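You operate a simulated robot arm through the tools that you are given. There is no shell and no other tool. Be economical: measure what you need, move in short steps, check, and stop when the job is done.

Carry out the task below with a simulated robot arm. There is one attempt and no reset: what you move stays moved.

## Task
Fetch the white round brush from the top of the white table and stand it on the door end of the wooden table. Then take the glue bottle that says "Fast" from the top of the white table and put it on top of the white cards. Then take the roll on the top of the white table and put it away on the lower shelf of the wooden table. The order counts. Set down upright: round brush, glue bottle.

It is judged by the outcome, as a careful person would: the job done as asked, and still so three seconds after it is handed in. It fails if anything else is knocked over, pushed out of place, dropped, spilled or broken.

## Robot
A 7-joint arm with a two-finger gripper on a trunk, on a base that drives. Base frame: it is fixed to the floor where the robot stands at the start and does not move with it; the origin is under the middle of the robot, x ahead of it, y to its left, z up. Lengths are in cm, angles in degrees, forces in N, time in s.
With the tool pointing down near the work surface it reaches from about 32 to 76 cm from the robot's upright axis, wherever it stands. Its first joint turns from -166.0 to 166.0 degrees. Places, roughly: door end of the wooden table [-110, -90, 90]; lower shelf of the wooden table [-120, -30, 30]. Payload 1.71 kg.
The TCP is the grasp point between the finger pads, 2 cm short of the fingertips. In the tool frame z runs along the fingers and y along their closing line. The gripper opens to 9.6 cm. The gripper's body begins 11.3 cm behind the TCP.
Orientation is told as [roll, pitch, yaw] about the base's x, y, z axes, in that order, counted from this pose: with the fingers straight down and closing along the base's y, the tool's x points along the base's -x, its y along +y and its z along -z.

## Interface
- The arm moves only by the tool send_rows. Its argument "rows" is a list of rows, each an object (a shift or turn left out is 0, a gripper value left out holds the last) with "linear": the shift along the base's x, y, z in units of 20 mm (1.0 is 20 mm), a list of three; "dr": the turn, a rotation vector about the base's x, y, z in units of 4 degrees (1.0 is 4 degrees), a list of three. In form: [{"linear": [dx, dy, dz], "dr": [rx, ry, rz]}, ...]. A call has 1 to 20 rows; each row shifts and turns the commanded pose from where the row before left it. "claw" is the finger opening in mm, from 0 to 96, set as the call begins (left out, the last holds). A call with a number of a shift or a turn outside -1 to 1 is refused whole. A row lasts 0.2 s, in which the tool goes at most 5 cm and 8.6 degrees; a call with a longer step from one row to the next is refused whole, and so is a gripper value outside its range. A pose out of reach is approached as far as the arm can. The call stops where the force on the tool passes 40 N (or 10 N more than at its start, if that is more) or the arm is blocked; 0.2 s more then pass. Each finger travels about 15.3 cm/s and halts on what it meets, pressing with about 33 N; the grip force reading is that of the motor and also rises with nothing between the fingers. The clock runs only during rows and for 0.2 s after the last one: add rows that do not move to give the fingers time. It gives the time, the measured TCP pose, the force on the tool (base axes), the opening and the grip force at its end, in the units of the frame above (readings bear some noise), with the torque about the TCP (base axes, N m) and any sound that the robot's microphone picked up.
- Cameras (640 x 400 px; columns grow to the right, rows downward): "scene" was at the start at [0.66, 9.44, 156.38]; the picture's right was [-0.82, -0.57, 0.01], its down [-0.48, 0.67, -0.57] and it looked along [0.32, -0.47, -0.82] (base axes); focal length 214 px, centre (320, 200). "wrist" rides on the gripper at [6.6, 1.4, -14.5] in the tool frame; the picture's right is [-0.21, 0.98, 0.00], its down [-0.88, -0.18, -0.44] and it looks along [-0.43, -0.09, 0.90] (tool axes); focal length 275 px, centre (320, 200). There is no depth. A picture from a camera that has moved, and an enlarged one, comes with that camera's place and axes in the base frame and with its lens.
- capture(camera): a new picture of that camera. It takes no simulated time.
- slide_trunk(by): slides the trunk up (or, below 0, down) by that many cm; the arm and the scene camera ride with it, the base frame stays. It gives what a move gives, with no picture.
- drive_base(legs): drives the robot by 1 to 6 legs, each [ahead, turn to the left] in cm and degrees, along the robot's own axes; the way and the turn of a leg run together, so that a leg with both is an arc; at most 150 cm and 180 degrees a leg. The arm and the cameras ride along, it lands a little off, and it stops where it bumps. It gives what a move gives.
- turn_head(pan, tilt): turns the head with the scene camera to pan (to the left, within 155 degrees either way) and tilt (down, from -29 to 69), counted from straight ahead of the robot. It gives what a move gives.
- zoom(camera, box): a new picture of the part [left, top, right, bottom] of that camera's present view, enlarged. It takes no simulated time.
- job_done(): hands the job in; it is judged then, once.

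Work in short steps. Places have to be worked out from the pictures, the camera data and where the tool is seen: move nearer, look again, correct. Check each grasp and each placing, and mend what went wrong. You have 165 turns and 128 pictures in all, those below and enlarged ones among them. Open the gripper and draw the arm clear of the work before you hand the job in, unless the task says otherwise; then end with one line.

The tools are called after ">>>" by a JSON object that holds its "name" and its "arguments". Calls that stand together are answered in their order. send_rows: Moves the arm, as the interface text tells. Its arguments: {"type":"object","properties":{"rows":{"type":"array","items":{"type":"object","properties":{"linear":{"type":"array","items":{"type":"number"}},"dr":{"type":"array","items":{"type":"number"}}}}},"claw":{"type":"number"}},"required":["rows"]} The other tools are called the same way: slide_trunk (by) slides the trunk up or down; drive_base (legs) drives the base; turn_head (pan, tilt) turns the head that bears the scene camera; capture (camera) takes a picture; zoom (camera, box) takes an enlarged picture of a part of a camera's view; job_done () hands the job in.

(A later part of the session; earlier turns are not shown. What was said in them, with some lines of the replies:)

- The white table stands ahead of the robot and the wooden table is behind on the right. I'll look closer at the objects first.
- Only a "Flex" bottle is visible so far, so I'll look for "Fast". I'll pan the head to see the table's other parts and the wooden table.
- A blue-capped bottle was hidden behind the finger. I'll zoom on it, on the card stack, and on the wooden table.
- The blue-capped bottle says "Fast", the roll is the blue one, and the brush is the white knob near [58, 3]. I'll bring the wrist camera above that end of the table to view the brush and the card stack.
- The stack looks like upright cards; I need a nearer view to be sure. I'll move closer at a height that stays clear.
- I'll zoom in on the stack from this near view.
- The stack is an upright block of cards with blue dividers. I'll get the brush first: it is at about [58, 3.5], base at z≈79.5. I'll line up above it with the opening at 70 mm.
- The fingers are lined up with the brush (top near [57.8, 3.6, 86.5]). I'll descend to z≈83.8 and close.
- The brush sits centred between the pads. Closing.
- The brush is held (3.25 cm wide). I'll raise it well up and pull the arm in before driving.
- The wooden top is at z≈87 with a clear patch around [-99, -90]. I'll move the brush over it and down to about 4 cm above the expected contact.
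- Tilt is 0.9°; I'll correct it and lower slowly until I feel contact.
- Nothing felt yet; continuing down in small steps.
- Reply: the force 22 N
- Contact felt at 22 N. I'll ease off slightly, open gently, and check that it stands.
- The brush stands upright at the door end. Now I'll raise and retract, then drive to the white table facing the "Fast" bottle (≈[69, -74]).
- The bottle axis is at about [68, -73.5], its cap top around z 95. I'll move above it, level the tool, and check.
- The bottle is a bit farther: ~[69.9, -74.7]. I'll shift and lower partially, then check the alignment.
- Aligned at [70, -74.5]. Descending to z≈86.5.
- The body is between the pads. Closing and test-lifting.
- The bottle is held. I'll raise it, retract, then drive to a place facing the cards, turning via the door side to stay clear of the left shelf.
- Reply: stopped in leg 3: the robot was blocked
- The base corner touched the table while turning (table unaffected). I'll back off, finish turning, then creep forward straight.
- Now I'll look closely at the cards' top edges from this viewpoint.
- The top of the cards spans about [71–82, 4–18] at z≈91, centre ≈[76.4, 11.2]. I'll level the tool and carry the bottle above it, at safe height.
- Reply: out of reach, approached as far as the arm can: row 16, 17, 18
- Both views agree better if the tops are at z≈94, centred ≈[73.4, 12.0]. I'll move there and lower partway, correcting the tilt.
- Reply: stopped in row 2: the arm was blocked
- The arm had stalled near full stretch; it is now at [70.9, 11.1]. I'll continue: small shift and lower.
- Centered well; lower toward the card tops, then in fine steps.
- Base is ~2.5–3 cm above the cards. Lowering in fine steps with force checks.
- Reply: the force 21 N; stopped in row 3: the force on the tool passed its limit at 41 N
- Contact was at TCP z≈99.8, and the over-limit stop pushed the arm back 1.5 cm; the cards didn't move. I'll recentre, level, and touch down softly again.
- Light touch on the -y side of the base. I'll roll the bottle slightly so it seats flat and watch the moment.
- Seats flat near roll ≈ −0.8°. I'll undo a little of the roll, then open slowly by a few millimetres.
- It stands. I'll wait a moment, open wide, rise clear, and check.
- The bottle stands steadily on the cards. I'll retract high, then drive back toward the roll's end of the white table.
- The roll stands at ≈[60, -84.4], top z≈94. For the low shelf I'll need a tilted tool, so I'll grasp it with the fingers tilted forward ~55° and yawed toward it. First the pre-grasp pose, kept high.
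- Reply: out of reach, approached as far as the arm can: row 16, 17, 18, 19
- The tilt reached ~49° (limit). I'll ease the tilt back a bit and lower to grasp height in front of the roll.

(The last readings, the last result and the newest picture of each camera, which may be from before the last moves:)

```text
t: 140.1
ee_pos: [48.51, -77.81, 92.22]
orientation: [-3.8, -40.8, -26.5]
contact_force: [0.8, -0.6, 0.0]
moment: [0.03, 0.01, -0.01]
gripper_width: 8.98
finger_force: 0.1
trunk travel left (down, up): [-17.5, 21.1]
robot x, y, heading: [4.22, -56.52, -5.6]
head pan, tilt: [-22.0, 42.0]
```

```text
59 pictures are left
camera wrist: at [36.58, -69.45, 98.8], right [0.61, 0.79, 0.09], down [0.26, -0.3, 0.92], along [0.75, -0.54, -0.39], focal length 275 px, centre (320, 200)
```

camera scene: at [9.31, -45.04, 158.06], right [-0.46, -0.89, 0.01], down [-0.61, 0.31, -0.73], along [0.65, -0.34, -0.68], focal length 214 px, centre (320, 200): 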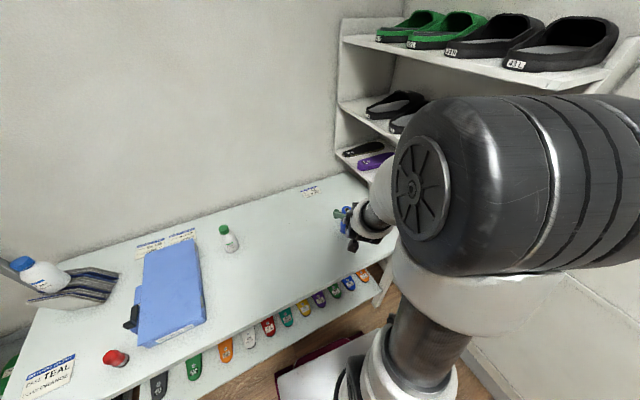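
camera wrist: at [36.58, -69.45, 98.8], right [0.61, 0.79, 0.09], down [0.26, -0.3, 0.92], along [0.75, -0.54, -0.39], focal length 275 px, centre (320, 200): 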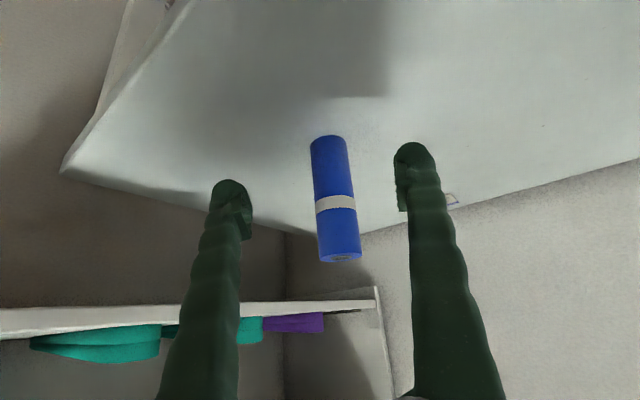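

I'll restore ~48° tilt, remove the slight roll, and lower to z≈88.

>>> {"name": "send_rows", "arguments": {"rows": [{"linear": [0, 0, -0.5], "dr": [0.67, -0.34, 0]}, {"linear": [0, 0, -0.5], "dr": [-0.43, -0.88, 0]}, {"linear": [0, 0, -0.5], "dr": [-0.43, -0.88, 0]}, {"linear": [0, 0, -0.5]}, {}]}}

>>> {"name": "capture", "arguments": {"camera": "wrist"}}

>>> {"name": "zoom", "arguments": {"camera": "scene", "box": [310, 170, 400, 260]}}

```text
t: 141.3
ee_pos: [49.31, -78.44, 88.17]
orientation: [0.8, -48.8, -29.5]
contact_force: [-0.1, 0.4, 0.0]
moment: [0.02, 0.04, 0.03]
gripper_width: 9.02
finger_force: 0.0
out of reach, approached as far as the arm can: row 3
trunk travel left (down, up): [-17.5, 21.1]
robot x, y, heading: [3.94, -56.44, -5.5]
head pan, tilt: [-22.0, 42.0]
```

```text
58 pictures are left
camera wrist: at [36.69, -69.98, 92.83], right [0.59, 0.79, 0.17], down [0.12, -0.29, 0.95], along [0.8, -0.54, -0.26], focal length 275 px, centre (320, 200)
```

wrist: 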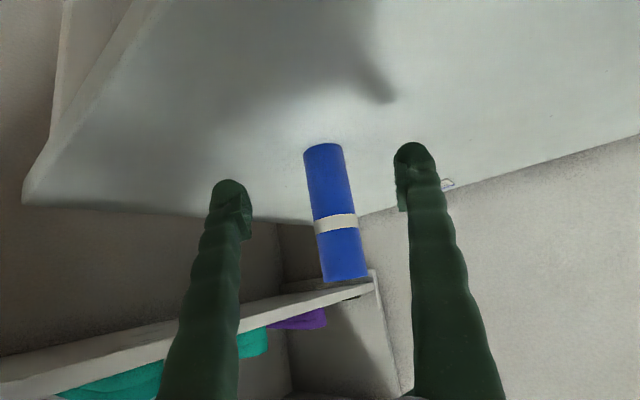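

```text
4.44 times, centred on (355, 215) of scene
camera zoom: at [9.28, -45.0, 158.06], right [-0.46, -0.89, 0.01], down [-0.61, 0.31, -0.73], along [0.65, -0.34, -0.68], focal length 953 px, centre (164, 133)
```

zoom: 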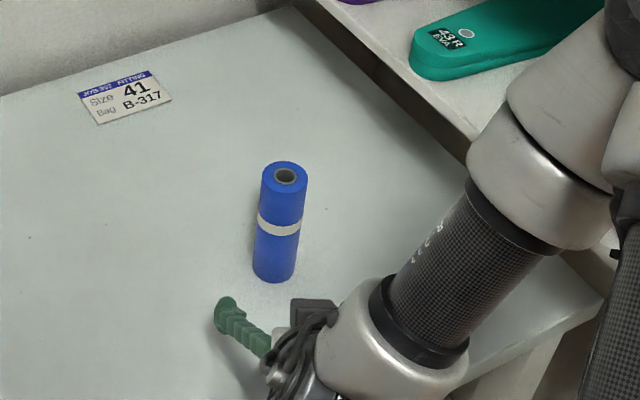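

The roll is dead ahead. Advancing horizontally so it enters between the fingers.

>>> {"name": "send_rows", "arguments": {"rows": [{"linear": [0.67, -0.366, 0]}, {"linear": [0.67, -0.366, 0]}, {"linear": [0.67, -0.366, 0]}, {"linear": [0.67, -0.366, 0]}, {"linear": [0.67, -0.366, 0]}, {"linear": [0.67, -0.366, 0]}, {"linear": [0.67, -0.366, 0]}, {}]}}

>>> {"name": "capture", "arguments": {"camera": "wrist"}}

>>> {"name": "zoom", "arguments": {"camera": "scene", "box": [310, 170, 400, 260]}}

```text
t: 143.1
ee_pos: [58.62, -83.53, 88.28]
orientation: [0.9, -48.5, -29.6]
contact_force: [0.5, 0.8, 0.8]
moment: [-0.01, -0.01, -0.02]
gripper_width: 8.99
finger_force: 0.0
trunk travel left (down, up): [-17.5, 21.1]
robot x, y, heading: [4.05, -56.75, -5.4]
head pan, tilt: [-22.0, 42.0]
```

```text
56 pictures are left
camera wrist: at [46.07, -75.06, 92.8], right [0.59, 0.79, 0.17], down [0.12, -0.29, 0.95], along [0.8, -0.54, -0.27], focal length 275 px, centre (320, 200)
```

wrist: 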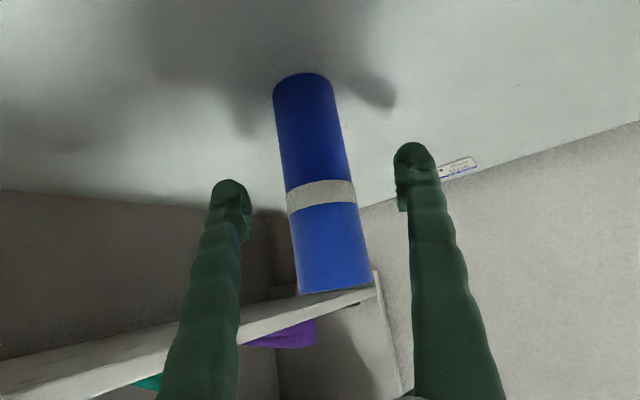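

```text
4.44 times, centred on (355, 215) of scene
camera zoom: at [9.29, -45.01, 158.06], right [-0.46, -0.89, 0.01], down [-0.61, 0.31, -0.73], along [0.65, -0.34, -0.68], focal length 953 px, centre (164, 133)
```

zoom: 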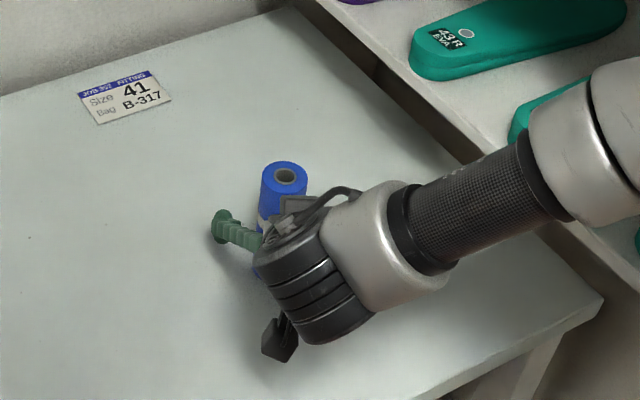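

About 1.3 cm more, then close.

>>> {"name": "send_rows", "arguments": {"rows": [{"linear": [0.6, -0.33, 0]}, {}]}}

>>> {"name": "send_rows", "arguments": {"rows": [{}, {}, {}, {}, {}], "claw": 0}}

>>> {"name": "send_rows", "arguments": {"rows": [{"linear": [0, 0, 0.5]}, {"linear": [0, 0, 1]}, {"linear": [0, 0, 1]}]}}

>>> {"name": "capture", "arguments": {"camera": "wrist"}}

>>> {"name": "zoom", "arguments": {"camera": "scene", "box": [310, 160, 400, 250]}}

```text
t: 143.7
ee_pos: [59.84, -84.36, 88.08]
orientation: [0.9, -48.5, -29.6]
contact_force: [-0.3, 0.2, -0.2]
moment: [0.0, -0.03, -0.01]
gripper_width: 9.02
finger_force: 0.0
trunk travel left (down, up): [-17.5, 21.1]
robot x, y, heading: [3.98, -56.59, -5.5]
head pan, tilt: [-22.0, 42.0]
```

```text
t: 144.9
ee_pos: [59.84, -84.06, 88.18]
orientation: [0.9, -48.5, -29.4]
contact_force: [0.4, -0.1, -0.2]
moment: [-0.05, 0.04, 0.01]
gripper_width: 4.15
finger_force: 32.9
trunk travel left (down, up): [-17.5, 21.1]
robot x, y, heading: [3.62, -56.9, -5.3]
head pan, tilt: [-22.0, 42.0]
```

```text
t: 145.7
ee_pos: [59.97, -84.22, 93.17]
orientation: [0.8, -48.6, -29.6]
contact_force: [-0.5, 0.4, -0.2]
moment: [-0.01, 0.0, 0.0]
gripper_width: 4.14
finger_force: 33.2
trunk travel left (down, up): [-17.5, 21.1]
robot x, y, heading: [3.93, -56.87, -5.7]
head pan, tilt: [-22.0, 42.0]
```

```text
54 pictures are left
camera wrist: at [47.23, -75.68, 97.8], right [0.59, 0.79, 0.16], down [0.12, -0.29, 0.95], along [0.8, -0.54, -0.27], focal length 275 px, centre (320, 200)
```

wrist: 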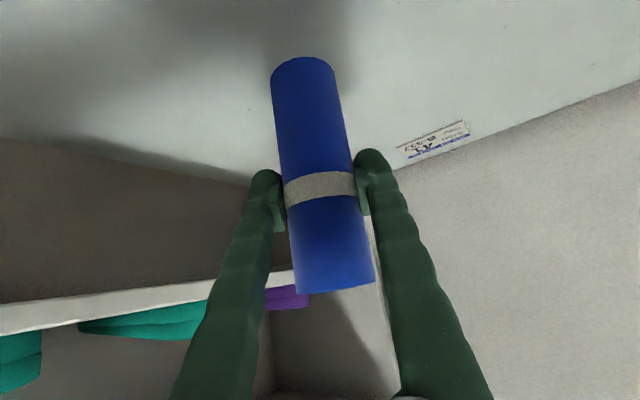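

```text
4.44 times, centred on (355, 205) of scene
camera zoom: at [9.28, -44.99, 158.06], right [-0.46, -0.89, 0.01], down [-0.61, 0.31, -0.73], along [0.65, -0.34, -0.68], focal length 953 px, centre (164, 178)
```

zoom: 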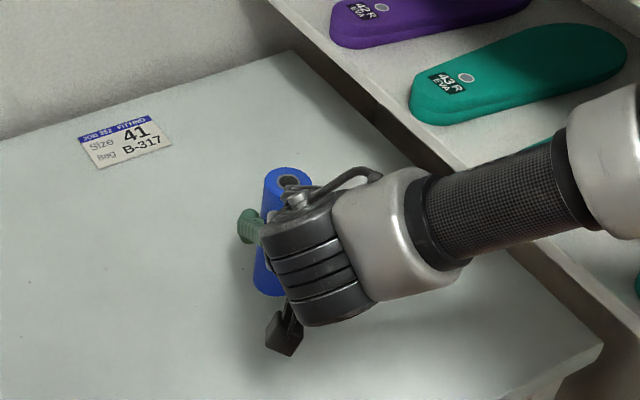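

The roll is held (base ≈8.1 cm below TCP). I'll raise it, draw it back a little, then drive to the middle of the room and face the wooden table.

>>> {"name": "send_rows", "arguments": {"rows": [{"linear": [0, 0, 1]}, {"linear": [0, 0, 1]}, {"linear": [0, 0, 1]}, {"linear": [0, 0, 1]}, {"linear": [0, 0, 1]}, {"linear": [0, 0, 1]}, {"linear": [-0.9, 0.44, 0.5]}, {"linear": [-0.9, 0.44, 0.5]}, {"linear": [-0.9, 0.44, 0]}, {"linear": [-0.9, 0.44, 0]}, {"linear": [-0.9, 0.44, 0]}, {}]}}

>>> {"name": "drive_base", "arguments": {"legs": [[-15, 0], [0, 90], [57, 0], [0, 95]]}}

>>> {"name": "turn_head", "arguments": {"pan": 10, "tilt": 45}}

>>> {"name": "capture", "arguments": {"camera": "scene"}}

```text
t: 148.3
ee_pos: [50.82, -79.83, 106.75]
orientation: [0.6, -48.5, -29.4]
contact_force: [0.0, -0.2, 0.0]
moment: [0.03, 0.0, 0.0]
gripper_width: 4.14
finger_force: 33.3
trunk travel left (down, up): [-17.5, 21.1]
robot x, y, heading: [3.71, -56.72, -5.4]
head pan, tilt: [-22.0, 42.0]
```

```text
t: 162.1
ee_pos: [-52.67, 19.66, 107.01]
orientation: [0.7, -48.4, 154.9]
contact_force: [-0.2, 0.5, -0.4]
moment: [0.02, -0.01, 0.0]
gripper_width: 4.12
finger_force: 33.2
trunk travel left (down, up): [-17.5, 21.1]
robot x, y, heading: [-4.27, 0.48, 178.7]
head pan, tilt: [-22.0, 42.0]
```

```text
t: 163.1
ee_pos: [-51.31, 19.68, 107.36]
orientation: [1.2, -49.2, 154.6]
contact_force: [-0.2, -0.5, -1.0]
moment: [-0.04, -0.01, -0.01]
gripper_width: 4.12
finger_force: 32.9
trunk travel left (down, up): [-17.5, 21.1]
robot x, y, heading: [-3.93, 0.19, 178.7]
head pan, tilt: [10.0, 45.0]
```

```text
52 pictures are left
camera scene: at [-9.09, -16.5, 157.63], right [-0.15, 0.99, 0.0], down [0.71, 0.11, -0.7], along [-0.69, -0.11, -0.72], focal length 214 px, centre (320, 200)
```

scene: 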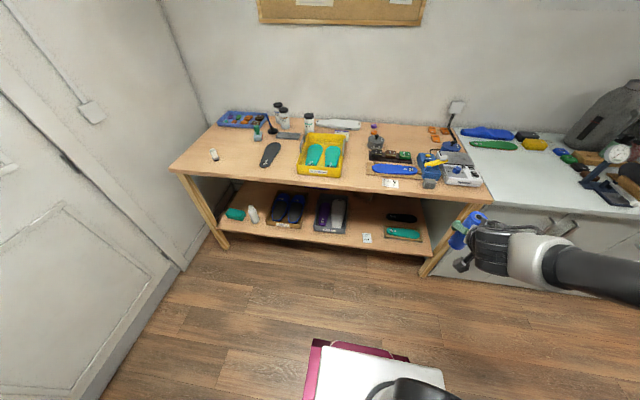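

I can see the brush standing and the lower shelf. I'll zoom on the shelf to pick a free spot.

>>> {"name": "zoom", "arguments": {"camera": "scene", "box": [290, 170, 470, 280]}}

```text
3.56 times, centred on (380, 225) of scene
camera zoom: at [-9.09, -16.5, 157.63], right [-0.15, 0.99, 0.0], down [0.71, 0.11, -0.7], along [-0.69, -0.11, -0.72], focal length 763 px, centre (107, 111)
```

zoom: 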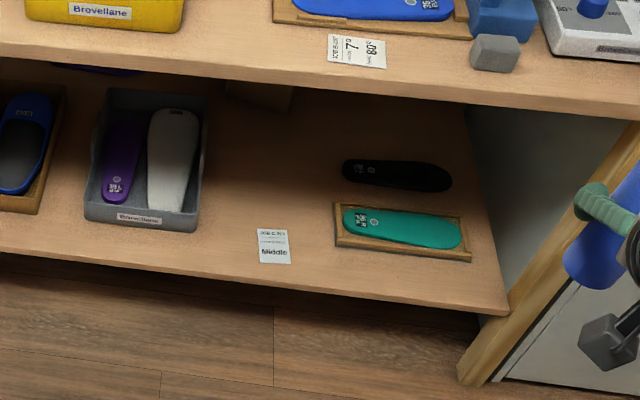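

Shelf is at z≈28.7, with a free patch about [-110, 1.5] (between grey box and teal board, behind the small card). I'll swing the arm straight ahead and start lowering here, well in front of the table.

>>> {"name": "send_rows", "arguments": {"rows": [{"linear": [-0.35, -0.97, -0.3], "dr": [0, 0, 0.63]}, {"linear": [-0.35, -0.97, -0.3], "dr": [0, 0, 0.63]}, {"linear": [-0.35, -0.97, -0.3], "dr": [0, 0, 0.63]}, {"linear": [-0.35, -0.97, -0.3], "dr": [0, 0, 0.63]}, {"linear": [-0.35, -0.97, -0.3], "dr": [0, 0, 0.63]}, {"linear": [-0.35, -0.97, -0.3], "dr": [0, 0, 0.63]}, {"linear": [-0.35, -0.97, -0.3], "dr": [0, 0, 0.63]}, {"linear": [-0.35, -0.97, -0.3], "dr": [0, 0, 0.63]}, {"linear": [-0.35, -0.97, -0.3], "dr": [0, 0, 0.63]}, {"linear": [-0.35, -0.97, -0.3], "dr": [0, 0, 0.63]}, {"linear": [0, 0, -1]}, {"linear": [0, 0, -1]}, {"linear": [0, 0, -1]}, {"linear": [0, 0, -1]}, {"linear": [0, 0, -1]}, {"linear": [0, 0, -1]}, {"linear": [0, 0, -1]}, {"linear": [0, 0, -1]}]}}

>>> {"name": "capture", "arguments": {"camera": "scene"}}

```text
t: 166.9
ee_pos: [-58.21, 0.38, 85.63]
orientation: [1.3, -49.2, 179.5]
contact_force: [0.0, 1.0, -0.5]
moment: [-0.04, 0.0, -0.04]
gripper_width: 4.13
finger_force: 32.9
trunk travel left (down, up): [-17.5, 21.1]
robot x, y, heading: [-3.99, -0.02, 179.0]
head pan, tilt: [10.0, 45.0]
```

```text
50 pictures are left
camera scene: at [-9.15, -16.51, 157.62], right [-0.15, 0.99, 0.0], down [0.71, 0.11, -0.7], along [-0.69, -0.11, -0.72], focal length 214 px, centre (320, 200)
```

scene: 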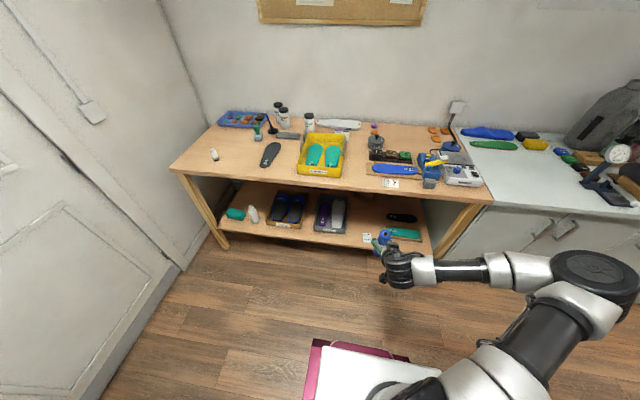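

The arm lowers freely. Continuing down in front of the table.

>>> {"name": "send_rows", "arguments": {"rows": [{"linear": [0, 0, -1]}, {"linear": [0, 0, -1]}, {"linear": [0, 0, -1]}, {"linear": [0, 0, -1]}, {"linear": [0, 0, -1]}, {"linear": [0, 0, -1]}, {"linear": [0, 0, -1]}, {"linear": [0, 0, -1]}, {"linear": [0, 0, -1]}, {"linear": [0, 0, -1]}, {"linear": [0, 0, -1]}, {"linear": [0, 0, -1]}, {"linear": [0, 0, -1]}, {"linear": [0, 0, -1]}, {"linear": [0, 0, -1]}, {"linear": [0, 0, -1]}, {"linear": [0, 0, -1]}, {"linear": [0, 0, -1]}, {"linear": [0, 0, -1]}, {"linear": [0, 0, -1]}]}}

>>> {"name": "capture", "arguments": {"camera": "scene"}}

>>> {"name": "capture", "arguments": {"camera": "wrist"}}

```text
t: 171.1
ee_pos: [-58.73, 0.7, 76.67]
orientation: [1.6, -48.8, 179.5]
contact_force: [0.2, 0.2, -0.5]
moment: [0.0, 0.0, 0.01]
gripper_width: 4.11
finger_force: 32.9
out of reach, approached as far as the arm can: row 5, 6, 7, 8, 9, 10, 11, 12, 13, 14, 15, 16, 17, 18, 19, 20
trunk travel left (down, up): [-17.5, 21.1]
robot x, y, heading: [-3.89, 0.24, 179.1]
head pan, tilt: [10.0, 45.0]
```

```text
49 pictures are left
camera scene: at [-9.12, -16.51, 157.63], right [-0.15, 0.99, 0.0], down [0.71, 0.11, -0.7], along [-0.69, -0.11, -0.72], focal length 214 px, centre (320, 200)
```

scene: 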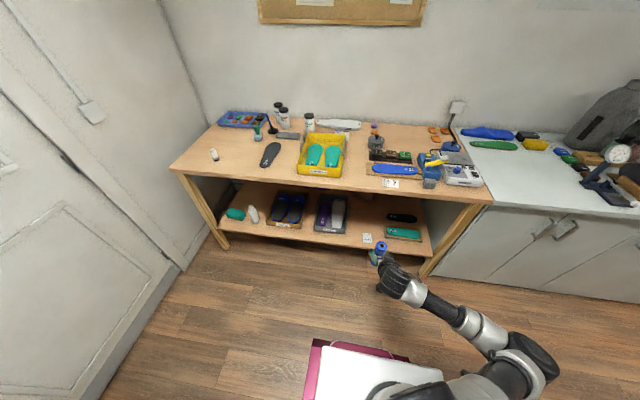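

```text
48 pictures are left
camera wrist: at [-43.41, -0.32, 81.41], right [-0.12, -0.98, 0.17], down [-0.25, 0.2, 0.95], along [-0.96, 0.07, -0.27], focal length 275 px, centre (320, 200)
```

wrist: 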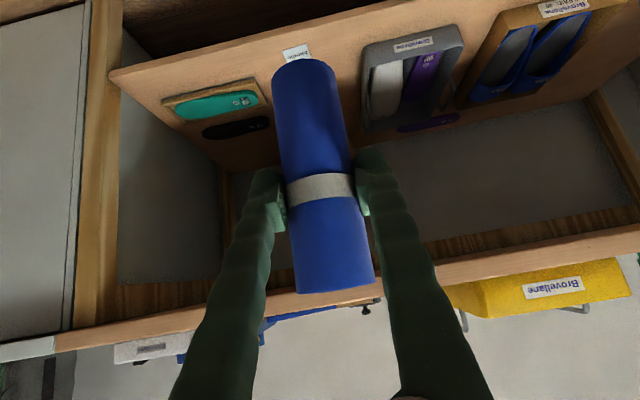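

Reach ended at z≈76.7 with this posture. I'll lower the trunk and then retry.

>>> {"name": "slide_trunk", "arguments": {"by": -17}}

>>> {"name": "send_rows", "arguments": {"rows": [{"dr": [0, -0.9, 0]}, {"dr": [0, -0.9, 0]}, {"dr": [0, -0.9, 0]}, {"dr": [0, -0.9, 0]}, {}]}}

>>> {"name": "send_rows", "arguments": {"rows": [{"linear": [0, 0, -1]}, {"linear": [0, 0, -1]}, {"linear": [0, 0, -1]}, {"linear": [0, 0, -1]}, {"linear": [0, 0, -1]}, {"linear": [0, 0, -1]}, {}]}}

```text
t: 173.0
ee_pos: [-58.62, 0.67, 59.76]
orientation: [1.5, -48.7, 179.8]
contact_force: [0.1, 0.0, -0.2]
moment: [0.01, -0.01, 0.02]
gripper_width: 4.12
finger_force: 33.0
trunk travel left (down, up): [-0.5, 38.1]
robot x, y, heading: [-4.16, 0.28, 178.7]
head pan, tilt: [10.0, 45.0]
```

```text
t: 174.2
ee_pos: [-58.6, 0.84, 59.78]
orientation: [1.4, -34.2, 179.6]
contact_force: [0.1, -0.1, -0.3]
moment: [-0.03, 0.01, 0.0]
gripper_width: 4.08
finger_force: 33.0
trunk travel left (down, up): [-0.5, 38.1]
robot x, y, heading: [-4.14, 0.47, 178.9]
head pan, tilt: [10.0, 45.0]
```

```text
t: 175.8
ee_pos: [-58.81, 0.81, 47.78]
orientation: [1.6, -34.3, 179.7]
contact_force: [-0.4, -0.3, -0.4]
moment: [-0.03, 0.03, -0.01]
gripper_width: 4.12
finger_force: 33.0
trunk travel left (down, up): [-0.5, 38.1]
robot x, y, heading: [-4.32, 0.25, 178.9]
head pan, tilt: [10.0, 45.0]
```

Reducing the tilt frees the lowering. I'll reach farther forward and try to restore the tilt (to hold the roll upright) at this low height.

>>> {"name": "send_rows", "arguments": {"rows": [{"linear": [-1, 0, -0.3]}, {"linear": [-1, 0, -0.3]}, {"linear": [-1, 0, -0.3]}, {"linear": [-1, 0, -0.3]}, {"linear": [-1, 0, -0.3]}, {"linear": [-1, 0, -0.3]}, {}]}}

>>> {"name": "send_rows", "arguments": {"rows": [{"dr": [0, 0.6, 0]}, {"dr": [0, 0.6, 0]}, {"dr": [0, 0.6, 0]}, {"dr": [0, 0.6, 0]}, {"dr": [0, 0.6, 0]}, {"dr": [0, 0.6, 0]}, {}]}}

>>> {"name": "capture", "arguments": {"camera": "scene"}}

```text
t: 177.4
ee_pos: [-70.79, 0.65, 44.05]
orientation: [1.4, -34.3, 179.9]
contact_force: [-0.1, 0.1, -1.3]
moment: [-0.03, -0.02, 0.01]
gripper_width: 4.12
finger_force: 33.4
trunk travel left (down, up): [-0.5, 38.1]
robot x, y, heading: [-4.09, 0.5, 179.0]
head pan, tilt: [10.0, 45.0]
```

```text
t: 179.0
ee_pos: [-71.37, 0.56, 44.66]
orientation: [1.9, -44.9, 179.9]
contact_force: [0.2, -0.2, -0.2]
moment: [0.02, 0.03, 0.02]
gripper_width: 4.1
finger_force: 33.1
out of reach, approached as far as the arm can: row 5, 6
trunk travel left (down, up): [-0.5, 38.1]
robot x, y, heading: [-4.09, 0.56, 178.9]
head pan, tilt: [10.0, 45.0]
```

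```text
47 pictures are left
camera scene: at [-8.85, -16.51, 140.63], right [-0.15, 0.99, 0.0], down [0.71, 0.11, -0.7], along [-0.69, -0.11, -0.72], focal length 214 px, centre (320, 200)
```

scene: 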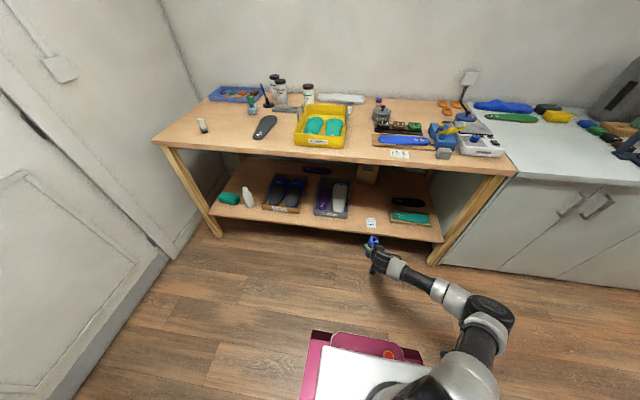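

Nearly upright again (45°). I'll test reaching the final height here, before driving in.

>>> {"name": "send_rows", "arguments": {"rows": [{"linear": [-0.6, 0, -0.7]}, {"linear": [-0.6, 0, -0.7]}, {"linear": [-0.6, 0, -0.7]}, {"linear": [-0.6, 0, -0.7]}, {"linear": [-0.6, 0, -0.7]}, {}]}}

>>> {"name": "capture", "arguments": {"camera": "wrist"}}

```text
t: 180.4
ee_pos: [-77.2, 0.38, 37.63]
orientation: [1.9, -45.0, 179.8]
contact_force: [-0.3, 0.5, -0.7]
moment: [0.01, 0.01, -0.02]
gripper_width: 4.12
finger_force: 33.0
trunk travel left (down, up): [-0.5, 38.1]
robot x, y, heading: [-3.93, 0.62, 178.8]
head pan, tilt: [10.0, 45.0]
```

```text
46 pictures are left
camera wrist: at [-62.33, -0.43, 43.28], right [-0.12, -0.98, 0.17], down [-0.31, 0.2, 0.93], along [-0.94, 0.06, -0.33], focal length 275 px, centre (320, 200)
```

wrist: 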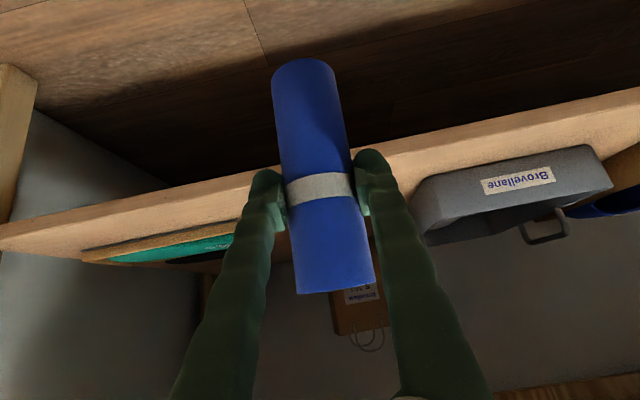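

Final height is reachable here. I'll fine-tune the tilt, raise ~5 cm for entry, and then drive forward ~33 cm.

>>> {"name": "send_rows", "arguments": {"rows": [{"dr": [0, 0.4, 0]}, {"dr": [0, 0.4, 0]}, {"linear": [0, 0, 0.5]}, {"linear": [0, 0, 0.5]}, {"linear": [0, 0, 0.5]}, {"linear": [0, 0, 0.5]}, {"linear": [0, 0, 0.5]}, {}]}}

```text
t: 182.2
ee_pos: [-77.12, 0.66, 42.62]
orientation: [1.9, -45.0, 179.9]
contact_force: [-0.2, 1.1, -0.4]
moment: [-0.02, -0.01, -0.02]
gripper_width: 4.12
finger_force: 33.1
out of reach, approached as far as the arm can: row 2
trunk travel left (down, up): [-0.5, 38.1]
robot x, y, heading: [-3.98, 0.58, 178.7]
head pan, tilt: [10.0, 45.0]
```

Driving in, first 20 cm, and checking.

>>> {"name": "drive_base", "arguments": {"legs": [[20, 0]]}}

>>> {"name": "capture", "arguments": {"camera": "wrist"}}

>>> {"name": "turn_head", "arguments": {"pan": 10, "tilt": 55}}

>>> {"name": "capture", "arguments": {"camera": "scene"}}

```text
t: 183.9
ee_pos: [-97.38, 0.76, 42.75]
orientation: [1.9, -45.0, -180.0]
contact_force: [0.4, -0.5, -0.9]
moment: [-0.04, 0.0, 0.0]
gripper_width: 4.1
finger_force: 33.4
trunk travel left (down, up): [-0.5, 38.1]
robot x, y, heading: [-23.9, 0.8, 179.1]
head pan, tilt: [10.0, 45.0]
```

```text
45 pictures are left
camera wrist: at [-82.43, -0.07, 48.24], right [-0.12, -0.98, 0.17], down [-0.31, 0.2, 0.93], along [-0.94, 0.06, -0.33], focal length 275 px, centre (320, 200)
```

wrist: 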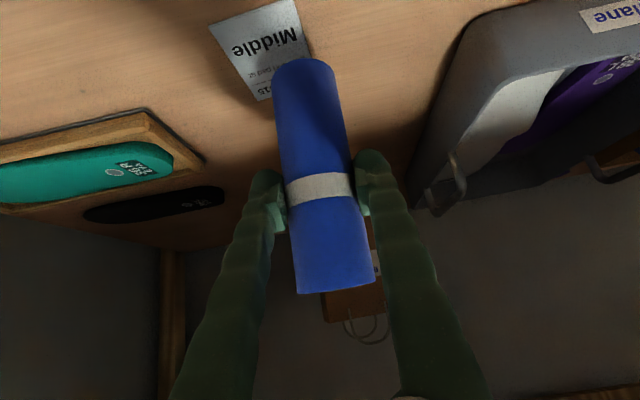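

```text
t: 184.6
ee_pos: [-96.74, 0.88, 43.84]
orientation: [1.8, -45.9, -180.0]
contact_force: [-0.3, 0.4, -0.1]
moment: [0.03, -0.02, -0.03]
gripper_width: 4.15
finger_force: 32.9
trunk travel left (down, up): [-0.5, 38.1]
robot x, y, heading: [-24.4, 0.24, 179.0]
head pan, tilt: [10.0, 55.0]
```

```text
44 pictures are left
camera scene: at [-28.08, -15.99, 139.3], right [-0.16, 0.99, 0.0], down [0.82, 0.13, -0.56], along [-0.55, -0.09, -0.83], focal length 214 px, centre (320, 200)
```

scene: 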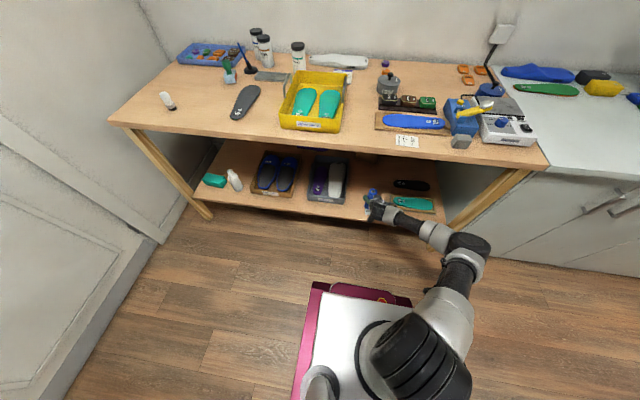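

I'll zoom on the forearm/elbow relative to the table before the last stretch.

>>> {"name": "zoom", "arguments": {"camera": "scene", "box": [340, 130, 560, 310]}}

```text
2.22 times, centred on (450, 220) of scene
camera zoom: at [-28.08, -15.99, 139.3], right [-0.16, 0.99, 0.0], down [0.82, 0.13, -0.56], along [-0.55, -0.09, -0.83], focal length 477 px, centre (31, 156)
```

zoom: 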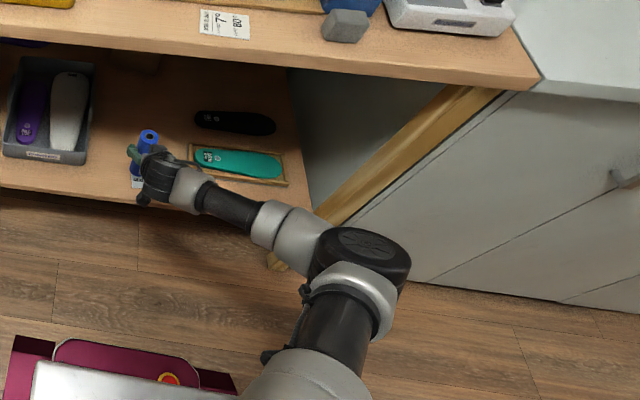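

The elbow (≈[-59, 25, 80]) will still be ~8 cm ahead of the table edge after the last move, and the forearm passes under the top. Driving 12 cm more.

>>> {"name": "drive_base", "arguments": {"legs": [[7, 0]]}}

>>> {"name": "drive_base", "arguments": {"legs": [[6, 0]]}}

>>> {"name": "capture", "arguments": {"camera": "wrist"}}

>>> {"name": "capture", "arguments": {"camera": "scene"}}

```text
t: 185.7
ee_pos: [-104.05, 1.02, 43.69]
orientation: [1.9, -45.9, 179.9]
contact_force: [-0.6, -0.3, -0.2]
moment: [0.02, 0.01, 0.01]
gripper_width: 4.1
finger_force: 33.7
trunk travel left (down, up): [-0.5, 38.1]
robot x, y, heading: [-31.73, 1.01, 178.8]
head pan, tilt: [10.0, 55.0]
```

```text
t: 186.7
ee_pos: [-109.35, 1.03, 44.87]
orientation: [1.9, -46.9, 180.1]
contact_force: [0.9, 0.0, 0.7]
moment: [0.03, -0.02, 0.03]
gripper_width: 4.1
finger_force: 33.2
trunk travel left (down, up): [-0.5, 38.1]
robot x, y, heading: [-37.7, 1.0, 179.1]
head pan, tilt: [10.0, 55.0]
```

```text
42 pictures are left
camera wrist: at [-94.25, 0.2, 50.06], right [-0.12, -0.98, 0.17], down [-0.28, 0.2, 0.94], along [-0.95, 0.06, -0.3], focal length 275 px, centre (320, 200)
```

wrist: 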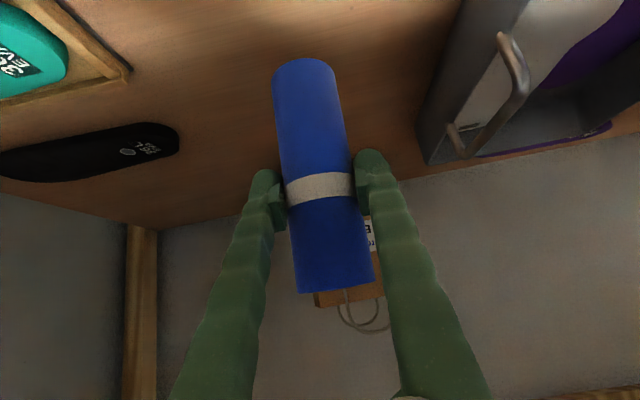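

```text
41 pictures are left
camera scene: at [-41.22, -15.75, 139.3], right [-0.16, 0.99, 0.0], down [0.82, 0.13, -0.56], along [-0.55, -0.09, -0.83], focal length 214 px, centre (320, 200)
```

scene: 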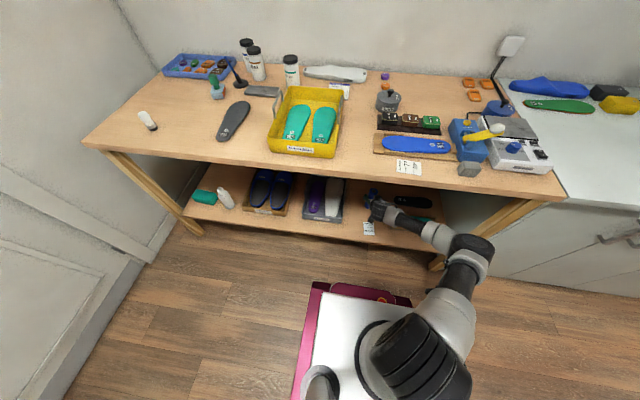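

In position above a clear patch. Lowering towards contact.

>>> {"name": "send_rows", "arguments": {"rows": [{"linear": [0, 0, -0.5]}, {"linear": [0, 0, -0.5]}, {"linear": [0, 0, -0.5]}, {"linear": [0, 0, -0.5]}, {"linear": [0, 0, -0.5]}, {}]}}

>>> {"name": "capture", "arguments": {"camera": "wrist"}}

>>> {"name": "zoom", "arguments": {"camera": "scene", "box": [330, 170, 430, 250]}}

```text
t: 188.1
ee_pos: [-110.35, 1.77, 42.41]
orientation: [2.0, -47.1, -180.0]
contact_force: [-0.3, 0.8, 0.0]
moment: [0.0, -0.03, 0.0]
gripper_width: 4.1
finger_force: 33.1
out of reach, approached as far as the arm can: row 2, 3, 4, 5
trunk travel left (down, up): [-0.5, 38.1]
robot x, y, heading: [-37.67, 0.69, 179.1]
head pan, tilt: [10.0, 55.0]
```

```text
40 pictures are left
camera wrist: at [-95.23, 0.89, 47.51], right [-0.11, -0.98, 0.17], down [-0.28, 0.2, 0.94], along [-0.95, 0.06, -0.29], focal length 275 px, centre (320, 200)
```

wrist: 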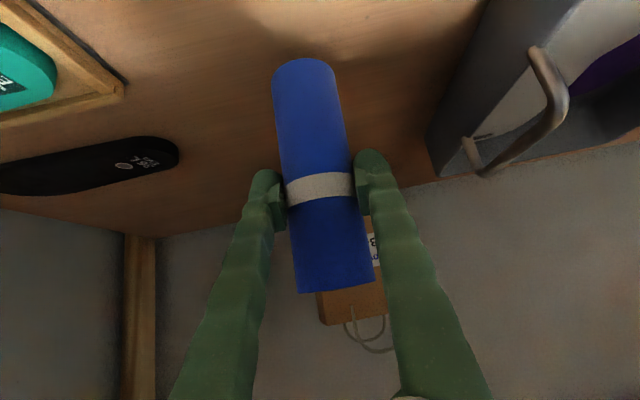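

```text
5.00 times, centred on (380, 210) of scene
camera zoom: at [-41.33, -15.75, 139.3], right [-0.16, 0.99, 0.0], down [0.82, 0.13, -0.56], along [-0.55, -0.09, -0.83], focal length 1072 px, centre (20, 150)
```

zoom: 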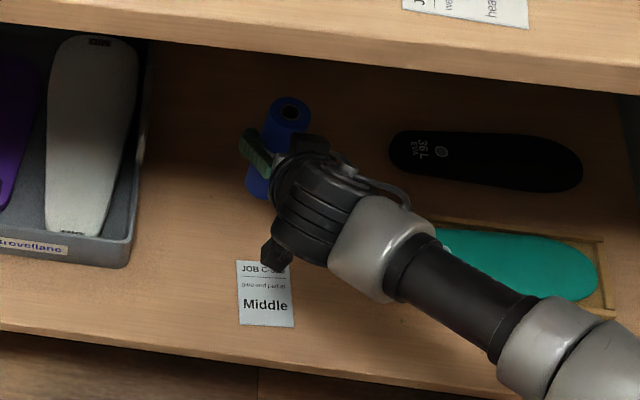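

The tilt limit blocks lowering; I'll ease tilt by ~2.5° and go down.

>>> {"name": "send_rows", "arguments": {"rows": [{"dr": [0, -0.35, 0]}, {"dr": [0, -0.35, 0]}, {"linear": [0, 0, -0.5]}, {"linear": [0, 0, -0.5]}, {"linear": [0, 0, -0.5]}, {"linear": [0, 0, -0.3]}, {}]}}

```text
t: 189.7
ee_pos: [-110.39, 1.88, 38.7]
orientation: [1.9, -44.9, 179.9]
contact_force: [0.6, 0.3, -1.0]
moment: [0.0, -0.03, 0.0]
gripper_width: 4.1
finger_force: 33.3
trunk travel left (down, up): [-0.5, 38.1]
robot x, y, heading: [-37.51, 0.89, 178.9]
head pan, tilt: [10.0, 55.0]
```

Now fine steps to contact (expected near z≈36.8).

>>> {"name": "send_rows", "arguments": {"rows": [{"linear": [0, 0, -0.15]}, {"linear": [0, 0, -0.15]}, {"linear": [0, 0, -0.15]}, {"linear": [0, 0, -0.15]}, {}]}}

>>> {"name": "send_rows", "arguments": {"rows": [{"linear": [0, 0, -0.1]}, {"linear": [0, 0, -0.1]}, {"linear": [0, 0, -0.1]}, {}]}}

>>> {"name": "capture", "arguments": {"camera": "wrist"}}

```text
t: 190.8
ee_pos: [-110.58, 1.78, 38.23]
orientation: [1.9, -45.6, -180.0]
contact_force: [-2.6, -1.8, 38.7]
moment: [-0.05, 0.99, 0.03]
gripper_width: 4.13
finger_force: 32.7
trunk travel left (down, up): [-0.5, 38.1]
robot x, y, heading: [-37.62, 1.27, 179.1]
head pan, tilt: [10.0, 55.0]
```

```text
t: 192.0
ee_pos: [-111.17, 1.8, 37.71]
orientation: [2.0, -45.4, -180.0]
contact_force: [2.7, -1.7, 47.0]
moment: [0.1, 0.8, 0.04]
gripper_width: 4.16
finger_force: 33.5
trunk travel left (down, up): [-0.5, 38.1]
robot x, y, heading: [-37.54, 1.08, 179.1]
head pan, tilt: [10.0, 55.0]
stopped in row 4: the force on the tool passed its limit at 51 N (the readings are from after the stop); the commanded pose is now the measured one
```

```text
38 pictures are left
camera wrist: at [-96.14, 0.86, 43.14], right [-0.12, -0.98, 0.17], down [-0.3, 0.2, 0.93], along [-0.95, 0.06, -0.32], focal length 275 px, centre (320, 200)
```

wrist: 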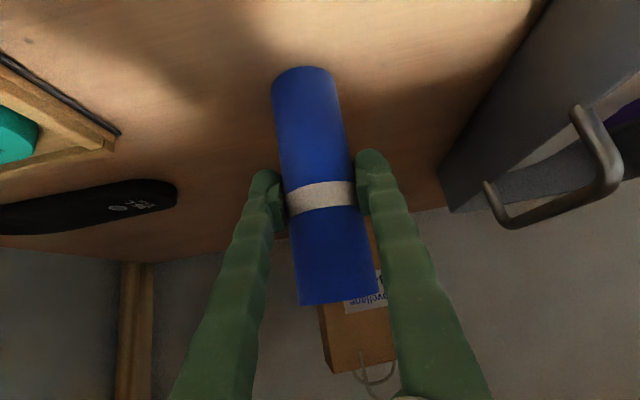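

Contact (47 N, a bit hard). I'll ease up ~4 mm, then open just a little and watch it settle.

>>> {"name": "send_rows", "arguments": {"rows": [{"linear": [0, 0, 0.1], "dr": [0, 0.2, 0]}, {"linear": [0, 0, 0.1]}, {}]}}

>>> {"name": "send_rows", "arguments": {"rows": [{"linear": [0, 0, 0.05]}, {}]}}

```text
t: 192.8
ee_pos: [-110.75, 1.63, 37.5]
orientation: [1.9, -45.6, 179.9]
contact_force: [-7.2, -0.8, 30.1]
moment: [0.2, 1.1, 0.04]
gripper_width: 4.14
finger_force: 33.2
trunk travel left (down, up): [-0.5, 38.1]
robot x, y, heading: [-37.46, 1.11, 179.4]
head pan, tilt: [10.0, 55.0]
```

```text
t: 193.4
ee_pos: [-110.62, 1.8, 37.4]
orientation: [2.0, -45.6, 179.9]
contact_force: [-4.0, 1.0, 30.1]
moment: [0.36, 0.4, 0.05]
gripper_width: 4.14
finger_force: 32.7
trunk travel left (down, up): [-0.5, 38.1]
robot x, y, heading: [-37.52, 0.99, 178.8]
head pan, tilt: [10.0, 55.0]
```

>>> {"name": "send_rows", "arguments": {"rows": [{"linear": [0, 0, 0.1]}, {"linear": [0, 0, 0.1]}, {}]}}

>>> {"name": "send_rows", "arguments": {"rows": [{"linear": [0, 0, 0.1]}, {}]}}

>>> {"name": "capture", "arguments": {"camera": "wrist"}}

```text
t: 194.2
ee_pos: [-110.77, 1.72, 37.33]
orientation: [2.1, -45.2, 179.9]
contact_force: [6.9, 3.2, 32.2]
moment: [0.74, -0.17, -0.15]
gripper_width: 4.14
finger_force: 32.9
trunk travel left (down, up): [-0.5, 38.1]
robot x, y, heading: [-37.15, 0.93, 179.1]
head pan, tilt: [10.0, 55.0]
```

```text
t: 194.8
ee_pos: [-111.01, 1.67, 37.38]
orientation: [2.0, -45.1, 179.9]
contact_force: [16.3, 4.7, 32.6]
moment: [0.58, -0.43, -0.24]
gripper_width: 4.13
finger_force: 33.0
trunk travel left (down, up): [-0.5, 38.1]
robot x, y, heading: [-37.17, 0.51, 179.1]
head pan, tilt: [10.0, 55.0]
```

```text
37 pictures are left
camera wrist: at [-95.99, 0.78, 42.96], right [-0.12, -0.98, 0.17], down [-0.31, 0.2, 0.93], along [-0.94, 0.06, -0.33], focal length 275 px, centre (320, 200)
```

wrist: 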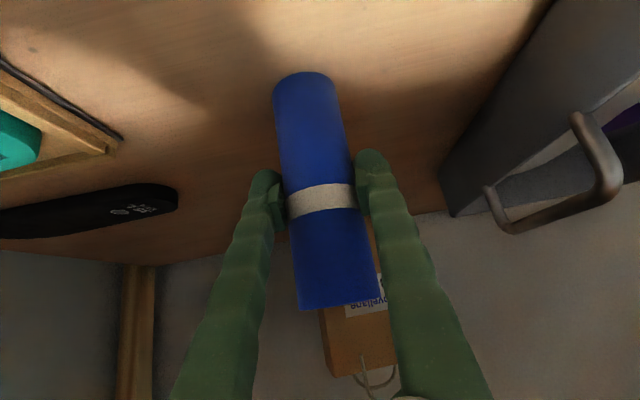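

The height isn't responding and force persists; I'll look at the whole arm for an unwanted contact.

>>> {"name": "capture", "arguments": {"camera": "scene"}}

>>> {"name": "zoom", "arguments": {"camera": "scene", "box": [330, 160, 510, 290]}}

```text
36 pictures are left
camera scene: at [-39.93, -15.76, 139.33], right [-0.16, 0.99, 0.0], down [0.81, 0.13, -0.57], along [-0.56, -0.09, -0.82], focal length 214 px, centre (320, 200)
```

scene: 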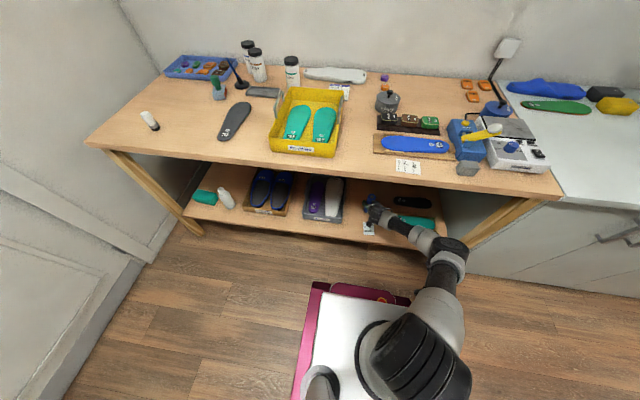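

```text
3.08 times, centred on (420, 225) of scene
camera zoom: at [-39.93, -15.76, 139.33], right [-0.16, 0.99, 0.0], down [0.81, 0.13, -0.57], along [-0.56, -0.09, -0.82], focal length 660 px, centre (12, 123)
```

zoom: 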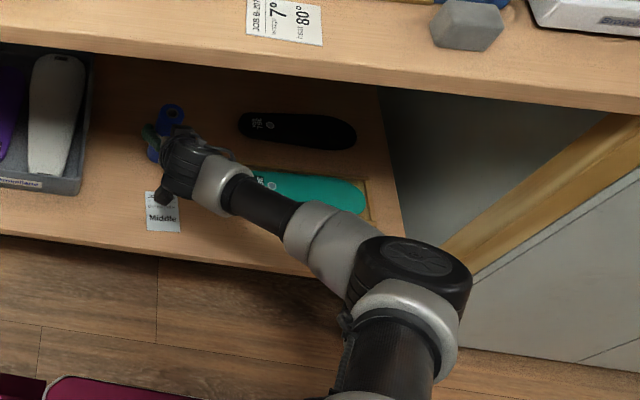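

No visible bad contact. I'll command a bit more upward and see whether the load drops.

>>> {"name": "send_rows", "arguments": {"rows": [{"linear": [0, 0, 0.15]}, {"linear": [0, 0, 0.15]}, {}, {}]}}

```text
t: 195.8
ee_pos: [-111.01, 1.68, 38.05]
orientation: [2.0, -45.2, 179.8]
contact_force: [0.1, 0.8, -1.2]
moment: [0.03, -0.03, 0.0]
gripper_width: 4.1
finger_force: 33.1
trunk travel left (down, up): [-0.5, 38.1]
robot x, y, heading: [-37.34, 1.1, 179.0]
head pan, tilt: [10.0, 55.0]
```

Free again. Lower gently by small steps to just touch.

>>> {"name": "send_rows", "arguments": {"rows": [{"linear": [0, 0, -0.1]}, {}]}}

>>> {"name": "send_rows", "arguments": {"rows": [{"linear": [0, 0, -0.1]}, {}]}}

```text
t: 196.4
ee_pos: [-110.95, 1.69, 37.95]
orientation: [2.1, -45.2, 179.9]
contact_force: [1.1, 0.1, -0.3]
moment: [-0.02, 0.02, 0.01]
gripper_width: 4.11
finger_force: 33.1
trunk travel left (down, up): [-0.5, 38.1]
robot x, y, heading: [-37.12, 1.05, 178.8]
head pan, tilt: [10.0, 55.0]
```

```text
t: 197.0
ee_pos: [-110.92, 1.78, 37.68]
orientation: [2.0, -45.2, 179.9]
contact_force: [0.7, -0.3, -0.9]
moment: [-0.01, -0.01, -0.02]
gripper_width: 4.12
finger_force: 32.7
trunk travel left (down, up): [-0.5, 38.1]
robot x, y, heading: [-37.26, 1.23, 179.0]
head pan, tilt: [10.0, 55.0]
```

>>> {"name": "send_rows", "arguments": {"rows": [{"linear": [0, 0, -0.1]}, {}]}}

>>> {"name": "send_rows", "arguments": {"rows": [{"linear": [0, 0, -0.06]}, {}]}}

```text
t: 197.6
ee_pos: [-111.0, 1.73, 37.52]
orientation: [2.0, -45.2, 179.9]
contact_force: [-0.7, 0.3, -0.6]
moment: [0.01, 0.01, -0.01]
gripper_width: 4.13
finger_force: 33.3
trunk travel left (down, up): [-0.5, 38.1]
robot x, y, heading: [-37.46, 0.85, 179.1]
head pan, tilt: [10.0, 55.0]
```

```text
t: 198.2
ee_pos: [-110.97, 1.74, 37.39]
orientation: [1.9, -45.3, 179.9]
contact_force: [0.3, 1.2, 3.2]
moment: [0.07, 0.02, -0.02]
gripper_width: 4.11
finger_force: 32.8
trunk travel left (down, up): [-0.5, 38.1]
robot x, y, heading: [-37.35, 0.92, 179.1]
head pan, tilt: [10.0, 55.0]
```

Gentle touch (≈4 N). Now I open slightly and look.

>>> {"name": "send_rows", "arguments": {"rows": [{}, {}, {}, {}], "claw": 50}}

>>> {"name": "capture", "arguments": {"camera": "wrist"}}

```text
t: 199.2
ee_pos: [-111.02, 1.73, 37.39]
orientation: [2.0, -45.2, 179.9]
contact_force: [0.3, -0.4, 1.5]
moment: [-0.03, 0.0, 0.03]
gripper_width: 5.02
finger_force: 0.0
trunk travel left (down, up): [-0.5, 38.1]
robot x, y, heading: [-37.88, 0.77, 178.8]
head pan, tilt: [10.0, 55.0]
```

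```text
34 pictures are left
camera wrist: at [-96.04, 0.88, 42.91], right [-0.12, -0.98, 0.17], down [-0.31, 0.2, 0.93], along [-0.94, 0.06, -0.32], focal length 275 px, centre (320, 200)
```

wrist: 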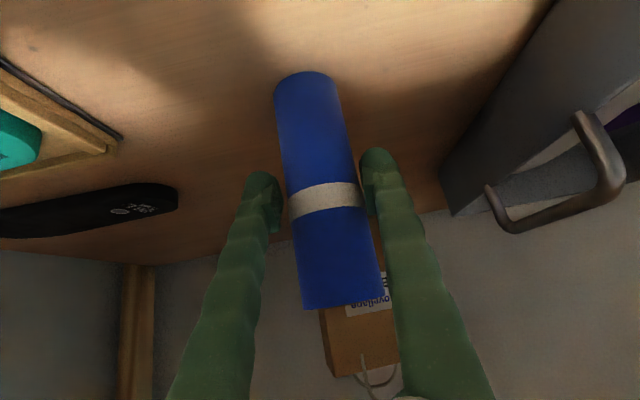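

The roll stands. Opening wide, then backing straight out.

>>> {"name": "send_rows", "arguments": {"rows": [{}, {}, {}, {}], "claw": 84}}

>>> {"name": "drive_base", "arguments": {"legs": [[-10, 0]]}}

>>> {"name": "capture", "arguments": {"camera": "wrist"}}

```text
t: 200.2
ee_pos: [-110.95, 1.82, 37.27]
orientation: [2.0, -45.2, 179.9]
contact_force: [-0.2, 0.1, -0.7]
moment: [-0.02, -0.02, 0.01]
gripper_width: 8.41
finger_force: 0.1
trunk travel left (down, up): [-0.5, 38.1]
robot x, y, heading: [-37.64, 0.81, 179.1]
head pan, tilt: [10.0, 55.0]
```

```text
t: 201.4
ee_pos: [-100.9, 1.66, 37.27]
orientation: [1.9, -45.2, 179.9]
contact_force: [0.1, 0.2, -1.0]
moment: [-0.02, 0.03, -0.01]
gripper_width: 8.38
finger_force: 0.1
trunk travel left (down, up): [-0.5, 38.1]
robot x, y, heading: [-27.46, 0.81, 178.8]
head pan, tilt: [10.0, 55.0]
```

```text
33 pictures are left
camera wrist: at [-85.94, 0.74, 42.89], right [-0.12, -0.98, 0.17], down [-0.31, 0.2, 0.93], along [-0.94, 0.06, -0.32], focal length 275 px, centre (320, 200)
```

wrist: 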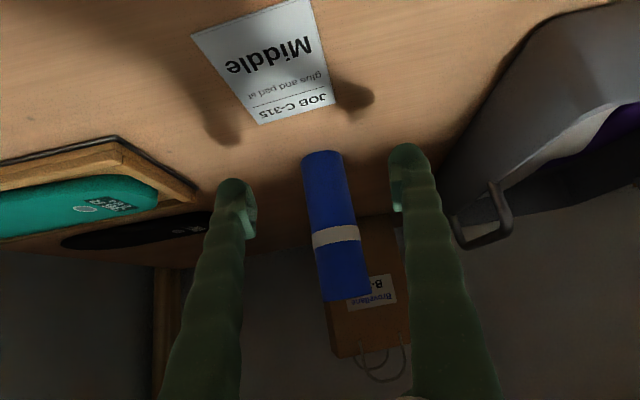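

The roll stands alone behind the card, nothing disturbed. I'll back out fully and check everything.

>>> {"name": "drive_base", "arguments": {"legs": [[-25, 0]]}}

>>> {"name": "turn_head", "arguments": {"pan": 5, "tilt": 40}}

>>> {"name": "capture", "arguments": {"camera": "scene"}}

>>> {"name": "zoom", "arguments": {"camera": "scene", "box": [180, 100, 440, 270]}}

>>> {"name": "turn_head", "arguments": {"pan": -155, "tilt": 30}}

>>> {"name": "capture", "arguments": {"camera": "scene"}}

```text
t: 203.3
ee_pos: [-74.99, 0.97, 38.36]
orientation: [2.5, -45.8, 179.2]
contact_force: [0.3, -0.5, -0.8]
moment: [-0.01, 0.03, 0.01]
gripper_width: 8.39
finger_force: 0.0
trunk travel left (down, up): [-0.5, 38.1]
robot x, y, heading: [-2.08, 0.62, 179.1]
head pan, tilt: [10.0, 55.0]
```

```text
t: 204.1
ee_pos: [-74.31, 0.97, 39.2]
orientation: [3.6, -45.9, 178.0]
contact_force: [-0.2, 0.1, -0.5]
moment: [0.01, -0.03, -0.01]
gripper_width: 8.39
finger_force: 0.0
trunk travel left (down, up): [-0.5, 38.1]
robot x, y, heading: [-2.05, 0.31, 178.8]
head pan, tilt: [5.0, 40.0]
```

```text
32 pictures are left
camera scene: at [-7.3, -15.88, 141.34], right [-0.07, 1.0, 0.0], down [0.65, 0.04, -0.75], along [-0.75, -0.05, -0.66], focal length 214 px, centre (320, 200)
```

scene: 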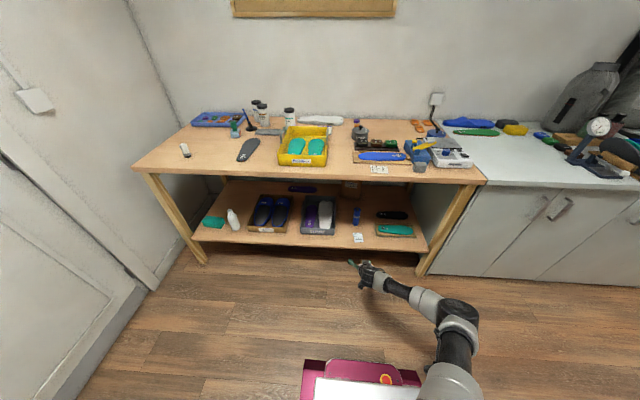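

```text
2.35 times, centred on (310, 185) of scene
camera zoom: at [-7.3, -15.88, 141.34], right [-0.07, 1.0, 0.0], down [0.65, 0.04, -0.75], along [-0.75, -0.05, -0.66], focal length 505 px, centre (344, 235)
```

zoom: 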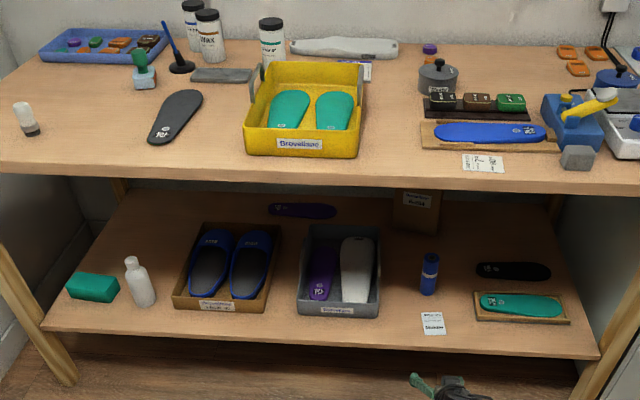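

```text
t: 206.6
ee_pos: [-74.23, 0.86, 39.17]
orientation: [3.6, -45.8, 177.8]
contact_force: [0.1, -0.5, -0.2]
moment: [0.01, 0.02, -0.02]
gripper_width: 8.42
finger_force: 0.0
trunk travel left (down, up): [-0.5, 38.1]
robot x, y, heading: [-1.92, 0.54, 179.3]
head pan, tilt: [-154.7, 30.0]
```

```text
30 pictures are left
camera scene: at [9.39, -11.55, 143.16], right [0.41, -0.91, 0.01], down [-0.44, -0.21, -0.87], along [0.8, 0.36, -0.49], focal length 214 px, centre (320, 200)
```

scene: 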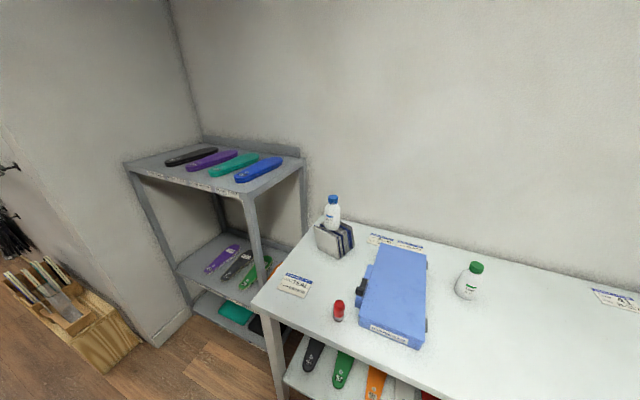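

The brush, the bottle on the cards, and the roll are all standing where they should be, and nothing else has moved. The gripper is open and the arm is clear, so I'm handing in.

>>> {"name": "job_done", "arguments": {}}

```text
The job is handed in.
```

The round brush stands on the door end of the wooden table, the "Fast" glue bottle stands on top of the white cards, and the roll is on the lower shelf of the wooden table, done in that order.
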